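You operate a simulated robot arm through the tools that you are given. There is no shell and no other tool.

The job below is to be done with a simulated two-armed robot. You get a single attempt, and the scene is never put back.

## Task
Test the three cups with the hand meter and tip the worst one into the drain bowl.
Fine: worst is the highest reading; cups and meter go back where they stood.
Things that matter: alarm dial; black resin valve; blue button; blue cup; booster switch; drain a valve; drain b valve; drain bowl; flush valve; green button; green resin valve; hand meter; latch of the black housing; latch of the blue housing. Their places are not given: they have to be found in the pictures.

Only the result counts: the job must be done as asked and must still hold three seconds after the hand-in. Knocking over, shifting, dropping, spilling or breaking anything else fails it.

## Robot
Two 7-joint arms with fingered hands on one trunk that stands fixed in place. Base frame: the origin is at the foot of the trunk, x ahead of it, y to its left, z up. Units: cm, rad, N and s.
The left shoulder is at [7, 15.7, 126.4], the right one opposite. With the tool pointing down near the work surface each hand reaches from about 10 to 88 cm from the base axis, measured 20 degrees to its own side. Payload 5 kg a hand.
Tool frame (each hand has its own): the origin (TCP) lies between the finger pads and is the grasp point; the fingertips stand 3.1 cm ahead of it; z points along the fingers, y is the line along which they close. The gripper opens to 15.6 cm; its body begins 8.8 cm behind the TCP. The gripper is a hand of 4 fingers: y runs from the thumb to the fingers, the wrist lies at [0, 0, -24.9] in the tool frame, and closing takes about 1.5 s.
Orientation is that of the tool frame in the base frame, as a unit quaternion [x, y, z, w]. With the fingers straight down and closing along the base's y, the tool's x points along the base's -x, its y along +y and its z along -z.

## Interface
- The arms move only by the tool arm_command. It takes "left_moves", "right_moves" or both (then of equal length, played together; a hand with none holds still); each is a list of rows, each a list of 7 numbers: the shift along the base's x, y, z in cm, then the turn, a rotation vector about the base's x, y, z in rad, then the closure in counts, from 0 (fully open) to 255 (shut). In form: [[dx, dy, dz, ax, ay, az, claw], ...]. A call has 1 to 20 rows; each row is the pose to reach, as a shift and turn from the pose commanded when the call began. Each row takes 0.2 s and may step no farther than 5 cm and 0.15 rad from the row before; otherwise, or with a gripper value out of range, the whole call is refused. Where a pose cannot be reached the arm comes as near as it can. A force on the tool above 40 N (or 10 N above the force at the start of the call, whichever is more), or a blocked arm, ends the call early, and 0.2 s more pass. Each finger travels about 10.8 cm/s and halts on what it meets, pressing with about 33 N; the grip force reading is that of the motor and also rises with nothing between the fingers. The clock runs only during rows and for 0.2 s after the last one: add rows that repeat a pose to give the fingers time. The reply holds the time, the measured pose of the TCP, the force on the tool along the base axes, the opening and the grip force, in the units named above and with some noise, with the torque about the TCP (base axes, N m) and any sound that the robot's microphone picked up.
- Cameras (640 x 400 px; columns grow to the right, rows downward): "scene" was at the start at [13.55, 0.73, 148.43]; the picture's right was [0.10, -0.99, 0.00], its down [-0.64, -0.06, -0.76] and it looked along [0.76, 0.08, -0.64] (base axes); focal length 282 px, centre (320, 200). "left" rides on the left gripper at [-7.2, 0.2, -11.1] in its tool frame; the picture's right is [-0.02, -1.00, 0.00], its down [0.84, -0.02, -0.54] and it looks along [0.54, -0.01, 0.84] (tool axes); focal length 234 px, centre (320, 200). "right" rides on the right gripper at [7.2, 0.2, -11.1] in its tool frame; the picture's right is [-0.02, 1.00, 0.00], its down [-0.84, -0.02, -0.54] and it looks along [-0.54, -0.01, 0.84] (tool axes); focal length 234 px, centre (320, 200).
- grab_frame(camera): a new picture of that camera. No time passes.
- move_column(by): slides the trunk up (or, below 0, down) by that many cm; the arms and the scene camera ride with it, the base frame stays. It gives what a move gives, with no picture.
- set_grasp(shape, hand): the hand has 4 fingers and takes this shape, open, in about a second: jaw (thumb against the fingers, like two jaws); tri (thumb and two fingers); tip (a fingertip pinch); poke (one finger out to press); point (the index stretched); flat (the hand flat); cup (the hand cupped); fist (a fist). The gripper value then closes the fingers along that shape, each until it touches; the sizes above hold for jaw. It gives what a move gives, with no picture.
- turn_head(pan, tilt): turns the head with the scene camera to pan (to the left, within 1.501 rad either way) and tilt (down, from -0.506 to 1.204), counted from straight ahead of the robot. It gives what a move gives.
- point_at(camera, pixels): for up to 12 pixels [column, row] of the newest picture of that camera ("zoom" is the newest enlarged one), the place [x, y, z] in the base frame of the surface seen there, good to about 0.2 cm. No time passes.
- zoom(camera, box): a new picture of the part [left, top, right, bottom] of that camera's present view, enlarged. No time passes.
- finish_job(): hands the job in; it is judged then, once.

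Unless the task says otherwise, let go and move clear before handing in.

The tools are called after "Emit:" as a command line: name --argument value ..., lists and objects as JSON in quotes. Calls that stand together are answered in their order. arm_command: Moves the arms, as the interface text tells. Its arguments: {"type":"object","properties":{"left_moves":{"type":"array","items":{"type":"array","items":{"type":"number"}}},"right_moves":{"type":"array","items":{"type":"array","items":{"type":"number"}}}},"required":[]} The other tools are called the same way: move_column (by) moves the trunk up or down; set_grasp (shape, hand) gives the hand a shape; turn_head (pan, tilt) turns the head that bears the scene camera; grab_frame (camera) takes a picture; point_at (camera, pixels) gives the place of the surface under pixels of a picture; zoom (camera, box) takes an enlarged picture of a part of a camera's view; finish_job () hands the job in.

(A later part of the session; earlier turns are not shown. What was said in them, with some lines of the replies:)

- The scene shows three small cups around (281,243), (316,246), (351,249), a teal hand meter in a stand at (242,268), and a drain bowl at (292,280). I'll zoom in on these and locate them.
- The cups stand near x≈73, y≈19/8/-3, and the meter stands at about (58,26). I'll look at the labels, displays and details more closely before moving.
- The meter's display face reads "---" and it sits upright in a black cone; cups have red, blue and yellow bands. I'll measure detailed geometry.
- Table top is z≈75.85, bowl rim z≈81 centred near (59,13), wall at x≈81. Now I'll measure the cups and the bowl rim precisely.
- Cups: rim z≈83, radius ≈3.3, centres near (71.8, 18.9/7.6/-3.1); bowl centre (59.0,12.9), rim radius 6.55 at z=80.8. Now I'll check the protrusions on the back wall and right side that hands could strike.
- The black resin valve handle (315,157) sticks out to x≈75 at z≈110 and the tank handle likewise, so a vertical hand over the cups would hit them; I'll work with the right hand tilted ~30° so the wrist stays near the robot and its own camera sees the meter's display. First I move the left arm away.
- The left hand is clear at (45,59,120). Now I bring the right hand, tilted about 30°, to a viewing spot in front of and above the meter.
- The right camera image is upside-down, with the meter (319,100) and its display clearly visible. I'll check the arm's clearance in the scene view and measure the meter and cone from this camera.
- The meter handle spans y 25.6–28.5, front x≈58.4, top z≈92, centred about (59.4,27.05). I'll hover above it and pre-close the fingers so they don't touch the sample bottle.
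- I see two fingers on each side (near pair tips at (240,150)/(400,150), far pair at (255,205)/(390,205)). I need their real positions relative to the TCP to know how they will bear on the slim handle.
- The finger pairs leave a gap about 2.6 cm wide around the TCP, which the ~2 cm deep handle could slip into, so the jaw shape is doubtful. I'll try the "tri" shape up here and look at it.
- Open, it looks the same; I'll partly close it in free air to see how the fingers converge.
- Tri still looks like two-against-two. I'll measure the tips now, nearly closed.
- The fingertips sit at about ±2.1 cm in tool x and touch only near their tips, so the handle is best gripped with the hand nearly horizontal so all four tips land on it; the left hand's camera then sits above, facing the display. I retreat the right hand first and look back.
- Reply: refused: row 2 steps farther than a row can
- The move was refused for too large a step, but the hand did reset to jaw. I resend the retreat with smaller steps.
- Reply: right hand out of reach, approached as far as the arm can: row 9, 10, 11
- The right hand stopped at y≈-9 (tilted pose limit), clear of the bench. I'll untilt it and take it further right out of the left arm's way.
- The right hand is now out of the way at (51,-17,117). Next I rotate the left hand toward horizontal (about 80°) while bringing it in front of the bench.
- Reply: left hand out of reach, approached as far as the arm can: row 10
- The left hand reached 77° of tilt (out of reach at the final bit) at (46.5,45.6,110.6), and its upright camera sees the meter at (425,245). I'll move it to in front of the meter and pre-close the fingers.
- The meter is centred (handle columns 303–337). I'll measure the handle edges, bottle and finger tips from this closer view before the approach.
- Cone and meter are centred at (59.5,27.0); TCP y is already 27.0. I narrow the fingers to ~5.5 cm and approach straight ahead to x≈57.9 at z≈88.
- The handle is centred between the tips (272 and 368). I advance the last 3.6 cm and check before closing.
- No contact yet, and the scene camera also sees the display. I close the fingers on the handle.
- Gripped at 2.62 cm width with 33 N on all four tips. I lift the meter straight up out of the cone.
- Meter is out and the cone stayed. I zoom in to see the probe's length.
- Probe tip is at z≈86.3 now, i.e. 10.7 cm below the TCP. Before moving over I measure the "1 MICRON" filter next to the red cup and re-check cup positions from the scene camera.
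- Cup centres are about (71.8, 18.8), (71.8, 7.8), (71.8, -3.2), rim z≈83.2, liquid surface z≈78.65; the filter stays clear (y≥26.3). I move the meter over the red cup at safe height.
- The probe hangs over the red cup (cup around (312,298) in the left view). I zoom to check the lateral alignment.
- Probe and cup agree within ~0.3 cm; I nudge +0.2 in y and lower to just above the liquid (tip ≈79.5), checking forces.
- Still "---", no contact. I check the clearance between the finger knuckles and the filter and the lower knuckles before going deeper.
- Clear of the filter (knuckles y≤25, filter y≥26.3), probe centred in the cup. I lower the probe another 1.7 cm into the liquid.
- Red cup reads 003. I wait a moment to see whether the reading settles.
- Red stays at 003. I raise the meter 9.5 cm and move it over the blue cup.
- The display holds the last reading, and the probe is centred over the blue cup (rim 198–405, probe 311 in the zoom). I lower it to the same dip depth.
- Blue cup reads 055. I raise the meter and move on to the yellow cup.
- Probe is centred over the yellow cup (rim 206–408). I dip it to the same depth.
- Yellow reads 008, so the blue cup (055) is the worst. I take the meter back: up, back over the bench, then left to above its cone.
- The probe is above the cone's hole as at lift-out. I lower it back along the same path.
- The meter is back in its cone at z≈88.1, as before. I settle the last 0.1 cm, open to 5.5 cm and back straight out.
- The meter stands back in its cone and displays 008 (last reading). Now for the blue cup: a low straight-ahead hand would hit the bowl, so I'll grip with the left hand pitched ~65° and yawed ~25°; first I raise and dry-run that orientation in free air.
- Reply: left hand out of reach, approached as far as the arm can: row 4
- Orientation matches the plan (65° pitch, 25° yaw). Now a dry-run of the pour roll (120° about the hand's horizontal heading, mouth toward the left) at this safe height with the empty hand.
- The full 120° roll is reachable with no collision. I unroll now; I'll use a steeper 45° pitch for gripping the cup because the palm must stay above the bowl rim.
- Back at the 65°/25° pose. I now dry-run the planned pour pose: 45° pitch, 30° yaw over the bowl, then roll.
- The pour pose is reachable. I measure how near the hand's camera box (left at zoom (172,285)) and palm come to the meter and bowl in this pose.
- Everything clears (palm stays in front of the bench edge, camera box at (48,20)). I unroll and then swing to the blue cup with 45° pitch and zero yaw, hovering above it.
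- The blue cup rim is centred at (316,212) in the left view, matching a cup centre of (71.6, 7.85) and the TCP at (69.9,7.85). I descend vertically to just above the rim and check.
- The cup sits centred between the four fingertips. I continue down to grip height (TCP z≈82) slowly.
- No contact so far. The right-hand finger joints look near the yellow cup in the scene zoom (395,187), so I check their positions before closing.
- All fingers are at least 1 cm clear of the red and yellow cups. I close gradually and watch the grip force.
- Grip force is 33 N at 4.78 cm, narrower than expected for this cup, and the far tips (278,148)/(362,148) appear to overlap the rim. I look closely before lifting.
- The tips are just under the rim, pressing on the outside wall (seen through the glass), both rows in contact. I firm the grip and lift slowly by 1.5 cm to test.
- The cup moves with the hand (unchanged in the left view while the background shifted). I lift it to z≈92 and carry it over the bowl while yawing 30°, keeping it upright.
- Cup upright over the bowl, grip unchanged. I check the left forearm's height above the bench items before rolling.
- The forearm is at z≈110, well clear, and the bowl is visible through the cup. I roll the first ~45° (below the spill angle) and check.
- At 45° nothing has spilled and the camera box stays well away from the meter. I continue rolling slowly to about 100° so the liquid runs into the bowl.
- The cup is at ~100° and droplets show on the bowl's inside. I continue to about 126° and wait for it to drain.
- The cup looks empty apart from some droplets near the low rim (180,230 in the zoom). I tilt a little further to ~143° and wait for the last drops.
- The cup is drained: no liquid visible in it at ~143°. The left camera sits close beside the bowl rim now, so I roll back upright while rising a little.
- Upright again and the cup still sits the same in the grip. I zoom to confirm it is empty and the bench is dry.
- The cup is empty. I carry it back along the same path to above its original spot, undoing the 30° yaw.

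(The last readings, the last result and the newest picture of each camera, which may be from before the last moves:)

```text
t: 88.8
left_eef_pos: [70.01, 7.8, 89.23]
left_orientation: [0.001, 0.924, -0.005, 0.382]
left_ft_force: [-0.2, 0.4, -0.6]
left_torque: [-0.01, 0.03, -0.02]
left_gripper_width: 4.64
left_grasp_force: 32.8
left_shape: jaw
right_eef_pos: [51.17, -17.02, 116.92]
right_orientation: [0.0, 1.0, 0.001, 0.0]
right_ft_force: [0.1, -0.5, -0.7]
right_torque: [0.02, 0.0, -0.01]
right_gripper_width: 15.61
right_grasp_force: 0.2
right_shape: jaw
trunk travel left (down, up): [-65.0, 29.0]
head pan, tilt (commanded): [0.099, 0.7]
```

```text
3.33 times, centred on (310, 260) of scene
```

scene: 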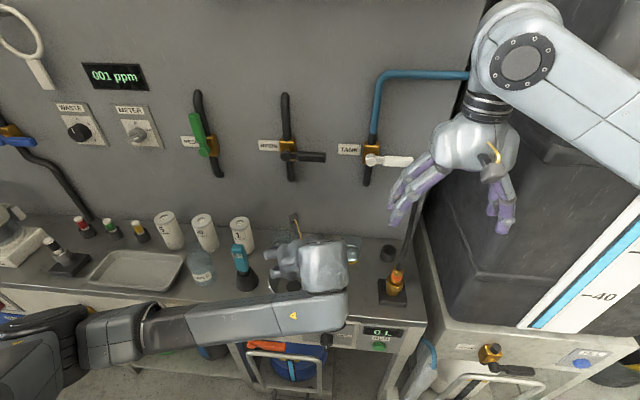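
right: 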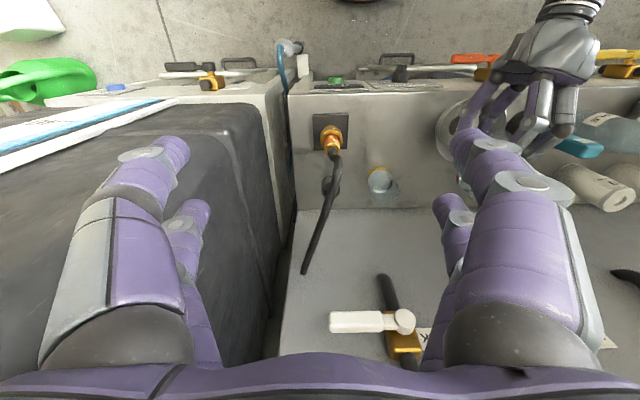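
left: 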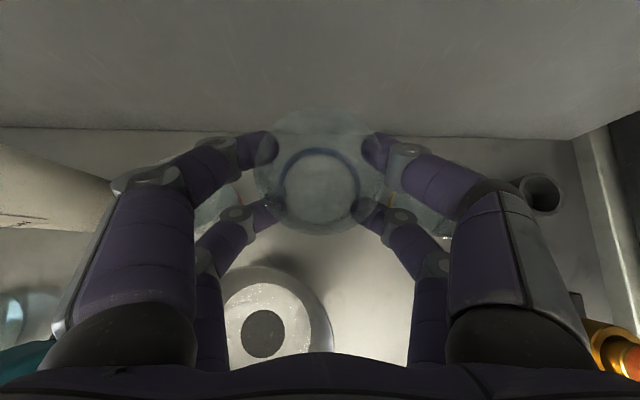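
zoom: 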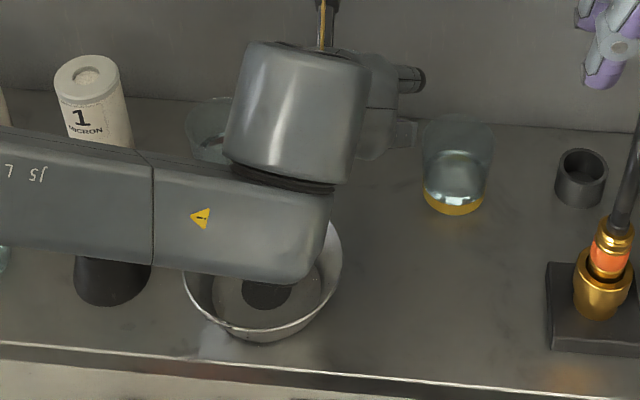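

I'm above the original spot at z≈89.2. I lower the cup gently the remaining ~7.2 cm to the bench.

Emit:
arm_command --left_moves '[[0, 0, -1.5, 0, 0, 0, 200], [0, 0, -3, 0, 0, 0, 200], [0, 0, -4.5, 0, 0, 0, 200], [0, 0, -5.5, 0, 0, 0, 200], [0, 0, -6.2, 0, 0, 0, 200], [0, 0, -6.6, 0, 0, 0, 200], [0, 0, -6.9, 0, 0, 0, 200], [0, 0, -7.0, 0, 0, 0, 200], [0, 0, -7.0, 0, 0, 0, 200]]'

Emit:
grab_frame --camera "left"

Emit:
zoom --camera "right" --box '[300, 100, 460, 220]'

```text
t: 90.8
left_eef_pos: [69.96, 7.8, 82.27]
left_orientation: [0.001, 0.925, -0.006, 0.381]
left_ft_force: [-0.1, -0.6, -0.4]
left_torque: [-0.02, 0.01, 0.0]
left_gripper_width: 4.64
left_grasp_force: 33.4
left_shape: jaw
right_eef_pos: [51.36, -17.05, 116.89]
right_orientation: [0.0, 1.0, 0.0, 0.0]
right_ft_force: [-0.1, -0.6, 0.9]
right_torque: [-0.04, -0.01, 0.01]
right_gripper_width: 15.6
right_grasp_force: 0.1
right_shape: jaw
trunk travel left (down, up): [-65.0, 29.0]
head pan, tilt (commanded): [0.099, 0.7]
```

```text
taken
```

left: 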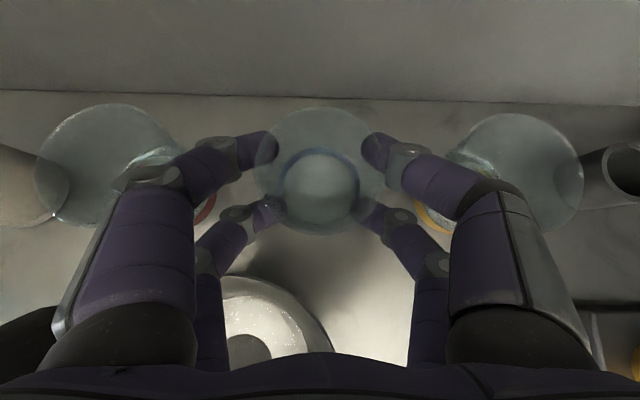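

```text
3.33 times, centred on (380, 160) of right
```

zoom: 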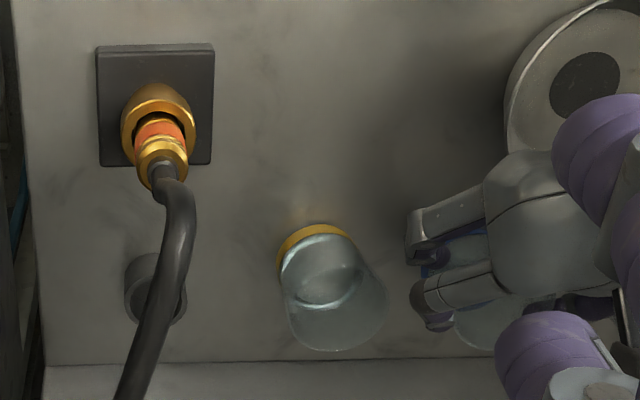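

No contact yet at 0.2 cm above the original grip height. I lower the last bit and watch for the bench's reaction force.

Emit:
arm_command --left_moves '[[0, 0, -0.1, 0, 0, 0, 200], [0, 0, -0.2, 0, 0, 0, 200], [0, 0, -0.2, 0, 0, 0, 200]]'

```text
t: 91.6
left_eef_pos: [70.02, 7.68, 82.1]
left_orientation: [0.001, 0.924, -0.005, 0.382]
left_ft_force: [0.9, -0.3, 6.2]
left_torque: [0.0, 0.01, -0.02]
left_gripper_width: 4.66
left_grasp_force: 33.2
left_shape: jaw
right_eef_pos: [51.22, -17.08, 117.09]
right_orientation: [0.0, 1.0, -0.001, 0.001]
right_ft_force: [-0.2, 0.5, 1.5]
right_torque: [0.01, -0.01, 0.03]
right_gripper_width: 15.59
right_grasp_force: 0.0
right_shape: jaw
trunk travel left (down, up): [-65.0, 29.0]
head pan, tilt (commanded): [0.099, 0.7]
```

A 6 N upward reaction shows the cup is standing on the bench. I open the fingers gradually and then rise straight up.

Emit:
arm_command --left_moves '[[0, 0, 0, 0, 0, 0, 180], [0, 0, 0, 0, 0, 0, 165], [0, 0, 0, 0, 0, 0, 150], [0, 0, 0, 0, 0, 0, 138], [0, 0, 0, 0, 0, 0, 127], [0, 0, 0, 0, 0, 0, 127], [0, 0, 0, 0, 0, 0, 127]]'

Emit:
grab_frame --camera "left"

```text
t: 93.2
left_eef_pos: [69.97, 7.74, 82.12]
left_orientation: [0.001, 0.925, -0.005, 0.381]
left_ft_force: [-0.1, -0.2, -0.4]
left_torque: [0.0, -0.05, -0.01]
left_gripper_width: 7.78
left_grasp_force: 0.0
left_shape: jaw
right_eef_pos: [51.23, -17.06, 116.97]
right_orientation: [0.0, 1.0, 0.0, 0.0]
right_ft_force: [0.2, -0.6, 0.1]
right_torque: [0.01, 0.03, -0.02]
right_gripper_width: 15.58
right_grasp_force: 0.0
right_shape: jaw
trunk travel left (down, up): [-65.0, 29.0]
head pan, tilt (commanded): [0.099, 0.7]
```

```text
taken
```

left: 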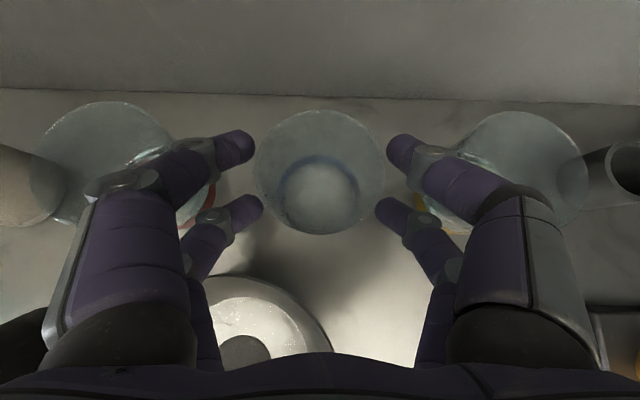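

The blue cup stands free, within ~0.3 cm of its first place. I raise the hand straight up and then back away.

Emit:
arm_command --left_moves '[[0, 0, 1, 0, 0, 0, 127], [0, 0, 3, 0, 0, 0, 127], [0, 0, 6, 0, 0, 0, 127], [0, 0, 10, 0, 0, 0, 127], [0, 0, 14, 0, 0, 0, 127], [-4, 0, 16, 0, 0, 0, 127], [-8, 1, 18, 0, 0, 0, 127], [-11, 4, 20, 0, 0, 0, 127], [-13, 8, 21, 0, 0, 0, 127], [-14.5, 12, 22, 0, 0, 0, 127], [-16, 16, 22, 0, 0, 0, 127], [-17.5, 20, 22, 0, 0, 0, 127], [-19, 24, 22, 0, 0, 0, 127], [-20.5, 28, 22, 0, 0, 0, 127], [-22, 32, 22, 0, 0, 0, 127]]'

Emit:
grab_frame --camera "scene"

Emit:
zoom --camera "scene" --box '[210, 210, 390, 330]'

Emit:
grab_frame --camera "left"

```text
t: 96.4
left_eef_pos: [56.21, 19.93, 98.29]
left_orientation: [-0.005, 0.923, -0.003, 0.384]
left_ft_force: [-0.7, -0.7, -0.3]
left_torque: [-0.04, -0.02, -0.03]
left_gripper_width: 7.81
left_grasp_force: 0.1
left_shape: jaw
left hand out of reach, approached as far as the arm can: row 9, 10, 11, 12, 13, 14, 15
right_eef_pos: [51.21, -16.91, 116.98]
right_orientation: [0.0, 1.0, 0.0, 0.0]
right_ft_force: [-0.4, 0.0, 0.3]
right_torque: [-0.05, -0.01, -0.02]
right_gripper_width: 15.59
right_grasp_force: 0.1
right_shape: jaw
trunk travel left (down, up): [-65.0, 29.0]
head pan, tilt (commanded): [0.099, 0.7]
```

```text
taken
```

scene: 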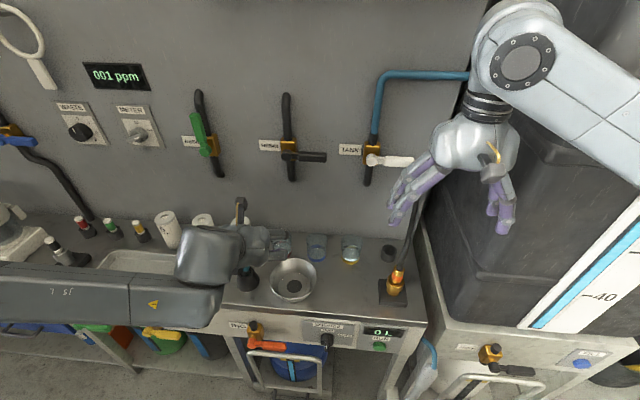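

```text
3.33 times, centred on (300, 270) of scene
```

zoom: 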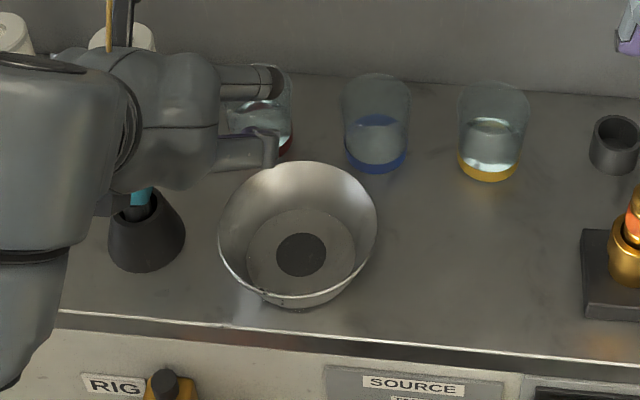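

```text
taken
```

left: 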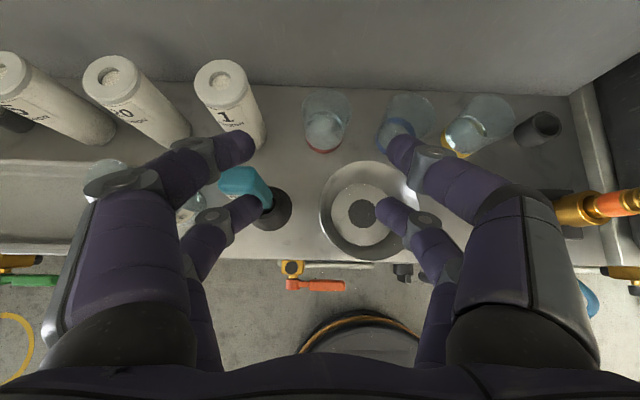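

The hand stopped at (56,20,98), a reach limit, about 2 cm above the meter's top and in front of it. I rise while turning the hand downward again to get well clear.

Emit:
arm_command --left_moves '[[-0.5, -0.5, 2.5, 0, 0.1, 0, 127], [-0.5, -0.5, 5, 0, 0.22, 0, 127], [-0.5, -0.5, 8, 0, 0.35, 0, 127], [-0.5, -0.5, 11, 0, 0.48, 0, 100], [-0.5, -0.5, 14, 0, 0.61, 0, 50], [-0.5, -0.5, 17, 0, 0.74, 0, 0], [-0.5, 1, 20, 0, 0.78, 0, 0]]'

Emit:
grab_frame --camera "scene"

Emit:
zoom --camera "scene" --box '[210, 210, 390, 330]'

```text
t: 98.2
left_eef_pos: [45.58, 13.96, 112.27]
left_orientation: [-0.097, 0.981, 0.103, 0.135]
left_ft_force: [-1.1, -0.9, 0.9]
left_torque: [0.01, -0.03, 0.02]
left_gripper_width: 15.6
left_grasp_force: 0.0
left_shape: jaw
left hand out of reach, approached as far as the arm can: row 1, 2, 3, 4, 5, 6, 7
right_eef_pos: [51.13, -17.32, 117.02]
right_orientation: [0.0, 1.0, 0.0, 0.001]
right_ft_force: [0.0, -1.2, 0.6]
right_torque: [0.02, -0.02, -0.02]
right_gripper_width: 15.6
right_grasp_force: 0.0
right_shape: jaw
trunk travel left (down, up): [-65.0, 29.0]
head pan, tilt (commanded): [0.099, 0.7]
stopped in row 7 (left hand): the arm was blocked; the commanded pose is now the measured one
```

```text
taken
```

scene: 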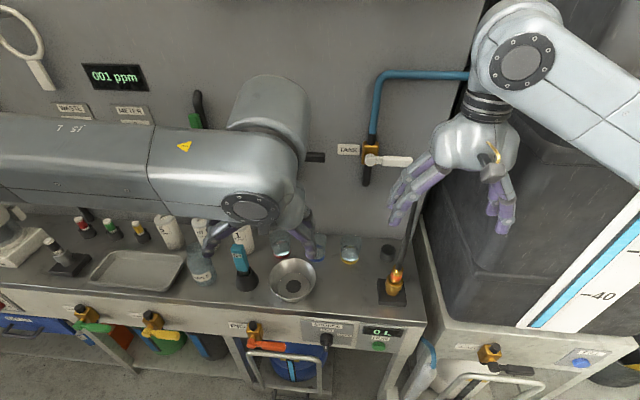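

```text
3.33 times, centred on (300, 270) of scene
```

zoom: 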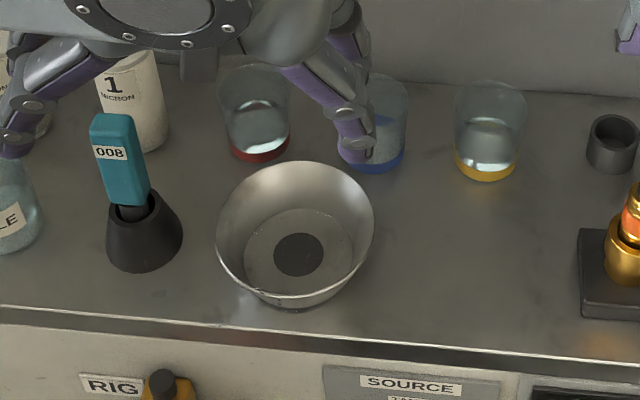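

All objects stand in place: meter upright, three cups, bowl. The left arm reports it was blocked at (45.6,14,112), so I move it gently left and forward, back toward its normal region.

Emit:
arm_command --left_moves '[[1, 3, 0.5, 0, 0, 0, 0], [2, 6, 1, 0, 0, 0, 0], [3, 9, 1.5, 0, 0, 0, 0], [4, 12, 2, 0, 0, 0, 0], [4, 16, 3, 0, 0, 0, 0]]'

Emit:
grab_frame --camera "scene"

```text
t: 99.4
left_eef_pos: [45.78, 14.12, 112.25]
left_orientation: [-0.097, 0.981, 0.101, 0.133]
left_ft_force: [-0.6, 0.3, 0.6]
left_torque: [0.02, 0.03, 0.03]
left_gripper_width: 15.57
left_grasp_force: 0.0
left_shape: jaw
left hand out of reach, approached as far as the arm can: row 1, 2, 3, 4, 5
right_eef_pos: [51.24, -17.05, 116.96]
right_orientation: [0.0, 1.0, 0.0, 0.0]
right_ft_force: [-0.4, 0.0, -0.1]
right_torque: [0.0, 0.0, -0.01]
right_gripper_width: 15.6
right_grasp_force: 0.1
right_shape: jaw
trunk travel left (down, up): [-65.0, 29.0]
head pan, tilt (commanded): [0.099, 0.7]
```

```text
taken
```

scene: 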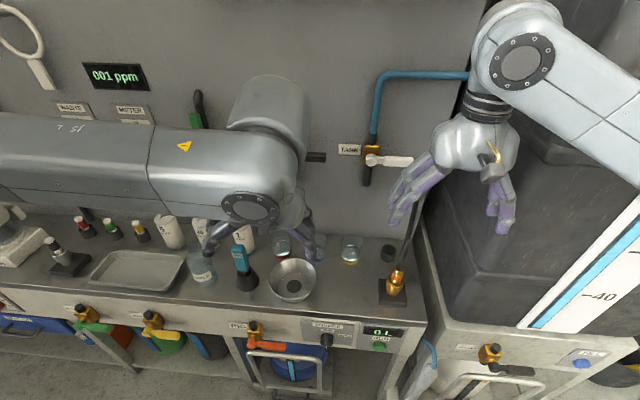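

The left arm is at a joint limit there but hovers clear, 30 cm above the bench. Now I inspect the bowl, table and cups closely for spills and positions.

Emit:
zoom --camera "scene" --box '[255, 245, 335, 320]'

Emit:
zoom --camera "scene" --box '[260, 220, 380, 295]'

Emit:
grab_frame --camera "left"

Emit:
zoom --camera "right" --box '[340, 60, 560, 220]'

```text
5.33 times, centred on (295, 282) of scene
```

zoom: 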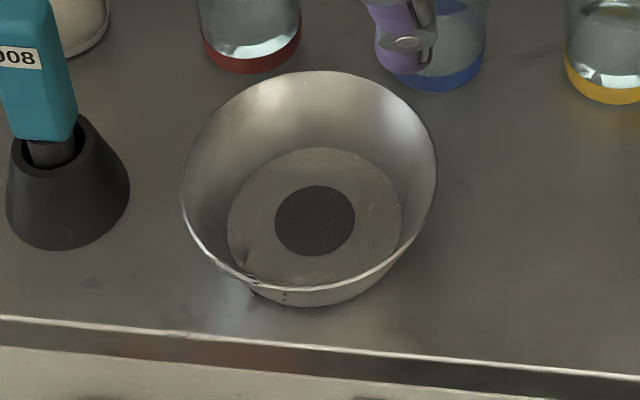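

```text
5.33 times, centred on (320, 258) of scene
```

zoom: 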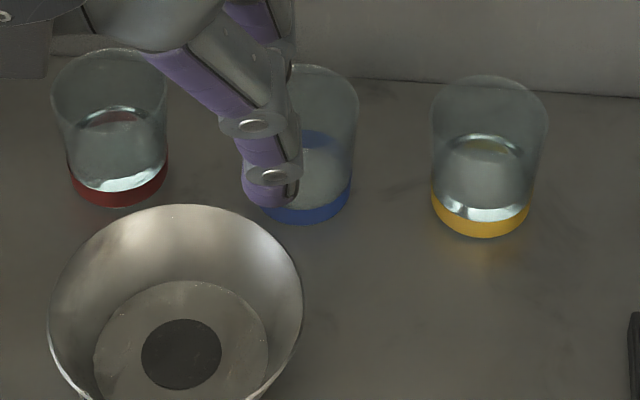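

```text
taken
```

left: 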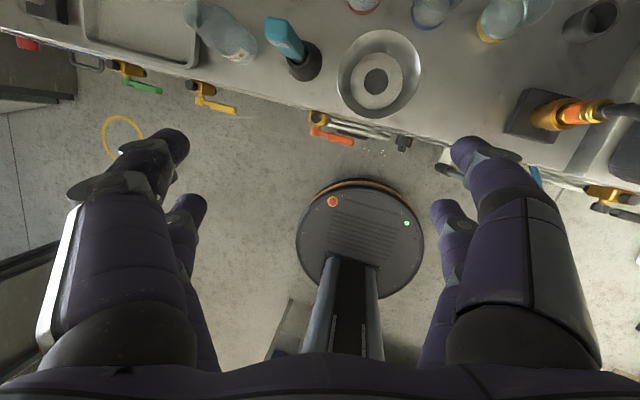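

```text
2.50 times, centred on (450, 140) of right
```

zoom: 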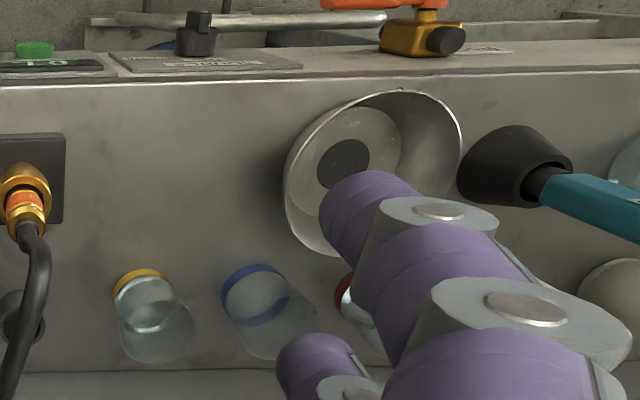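

A few specks show on the bowl's front-left rim and perhaps on the floor near (380,150) of the left view. I zoom in on those to judge the amount.

Emit:
zoom --camera "left" --box '[320, 20, 440, 100]'

Emit:
zoom --camera "left" --box '[300, 100, 460, 200]'

Emit:
zoom --camera "scene" --box '[240, 280, 330, 340]'

```text
5.00 times, centred on (380, 60) of left
```

zoom: 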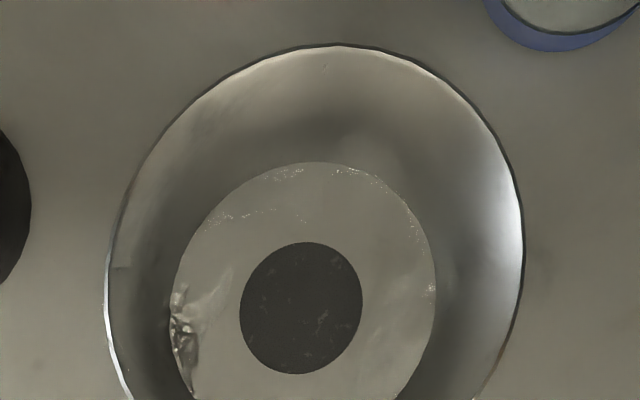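

```text
4.00 times, centred on (380, 150) of left
```

zoom: 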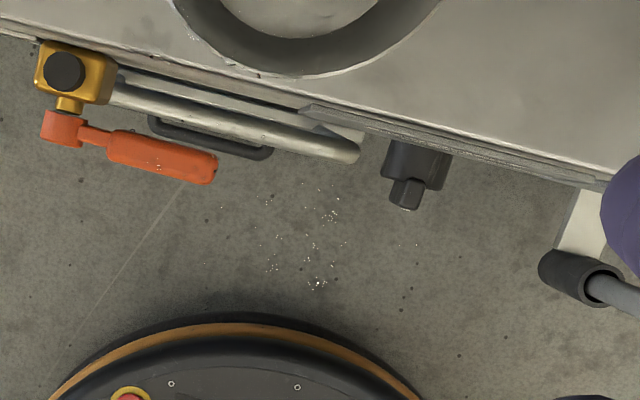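

```text
6.67 times, centred on (285, 310) of scene
```

zoom: 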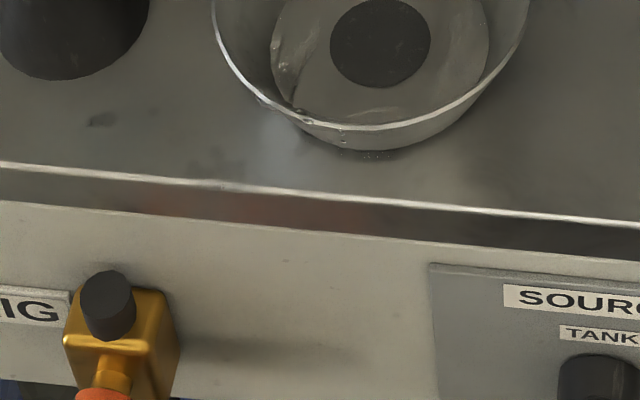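

Only a scattering of tiny droplets got away; the water is in the bowl. I verify that the meter and blue cup positions match the original measurements.

Emit:
grab_frame --camera "scene"

Emit:
zoom --camera "scene" --box '[215, 225, 275, 300]'

Emit:
point_at --camera "zoom" --pixels '[[310, 105], [252, 145], [312, 170], [285, 200], [340, 240], [320, 262], [282, 270], [357, 260], [275, 330], [395, 300]]'

Emit:
zoom --camera "right" --box '[360, 130, 460, 210]'

```text
taken
```

scene: 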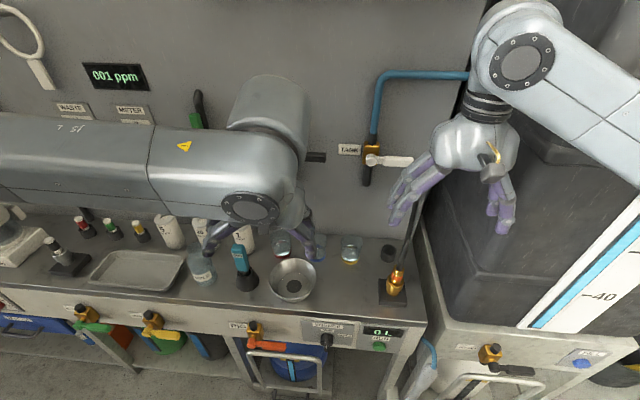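

```text
5.33 times, centred on (245, 262) of scene
```

zoom: 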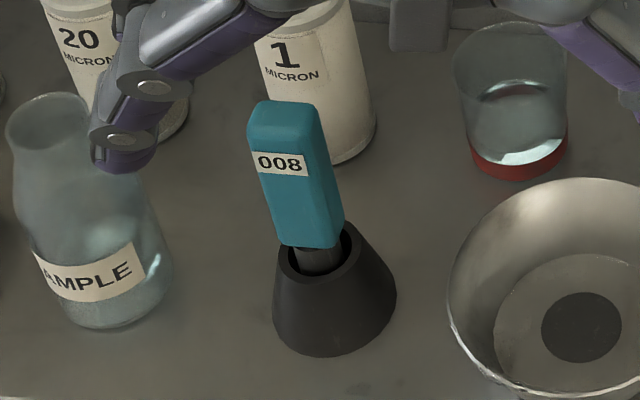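

```text
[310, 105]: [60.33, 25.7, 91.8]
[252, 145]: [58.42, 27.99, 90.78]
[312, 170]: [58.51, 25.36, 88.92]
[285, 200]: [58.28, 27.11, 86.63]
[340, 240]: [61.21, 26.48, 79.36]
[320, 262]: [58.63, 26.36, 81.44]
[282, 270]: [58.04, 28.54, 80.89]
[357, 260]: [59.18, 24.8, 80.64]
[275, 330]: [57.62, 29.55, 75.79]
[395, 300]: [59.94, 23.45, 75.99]
```

```text
5.00 times, centred on (410, 170) of right
```

zoom: 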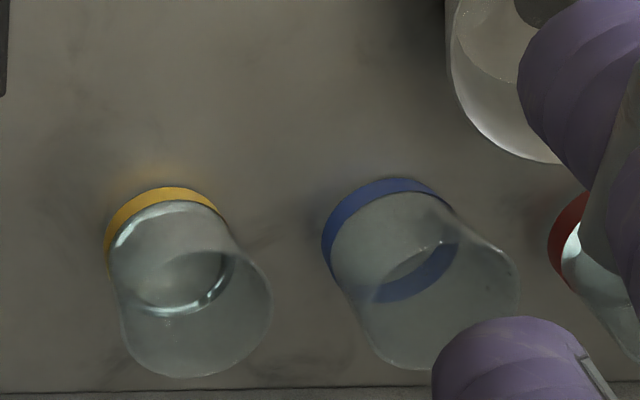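

Emit:
point_at --camera "zoom" --pixels '[[330, 235], [370, 188], [425, 192], [110, 240], [160, 195], [210, 200]]'

```text
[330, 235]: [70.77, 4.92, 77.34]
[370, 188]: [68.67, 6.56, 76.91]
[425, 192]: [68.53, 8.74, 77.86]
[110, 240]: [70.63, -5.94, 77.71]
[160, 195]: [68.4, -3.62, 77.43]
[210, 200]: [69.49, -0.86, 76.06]
```

The meter matches its original place within 0.2 cm, and the empty blue cup is back with its front edge at x≈68.6 as before. The red, yellow and blue cups, bowl and cone all stand in place and both hands are clear, so I hand in.

One caveat for the record: a few tiny droplets splashed past the bowl's front rim during the pour.

Emit:
finish_job

```text
The job is handed in.
```

I tested all three cups, emptied the worst one into the drain bowl, put everything back and handed the job in. A few tiny droplets splashed past the bowl's front rim onto the orange valve handle and the floor. I could not undo that, and I don't know whether it counts as a spill.

| Cup | Hand meter reading |
|---|---|
| Red | 003 |
| **Blue** | **055** (highest) |
| Yellow | 008 |

- **Blue cup:** I emptied it over the bowl, and no liquid was left in it afterwards. It stands about 0.3 cm from where it first stood.
- **Hand meter:** it is back in its cone, within about 0.2 cm of its original place. Its display still shows 008, the last reading.
- **Arms:** both hands are empty and well above the bench. The left arm stopped at a reach limit on its way back, so it did not return to its starting pose.
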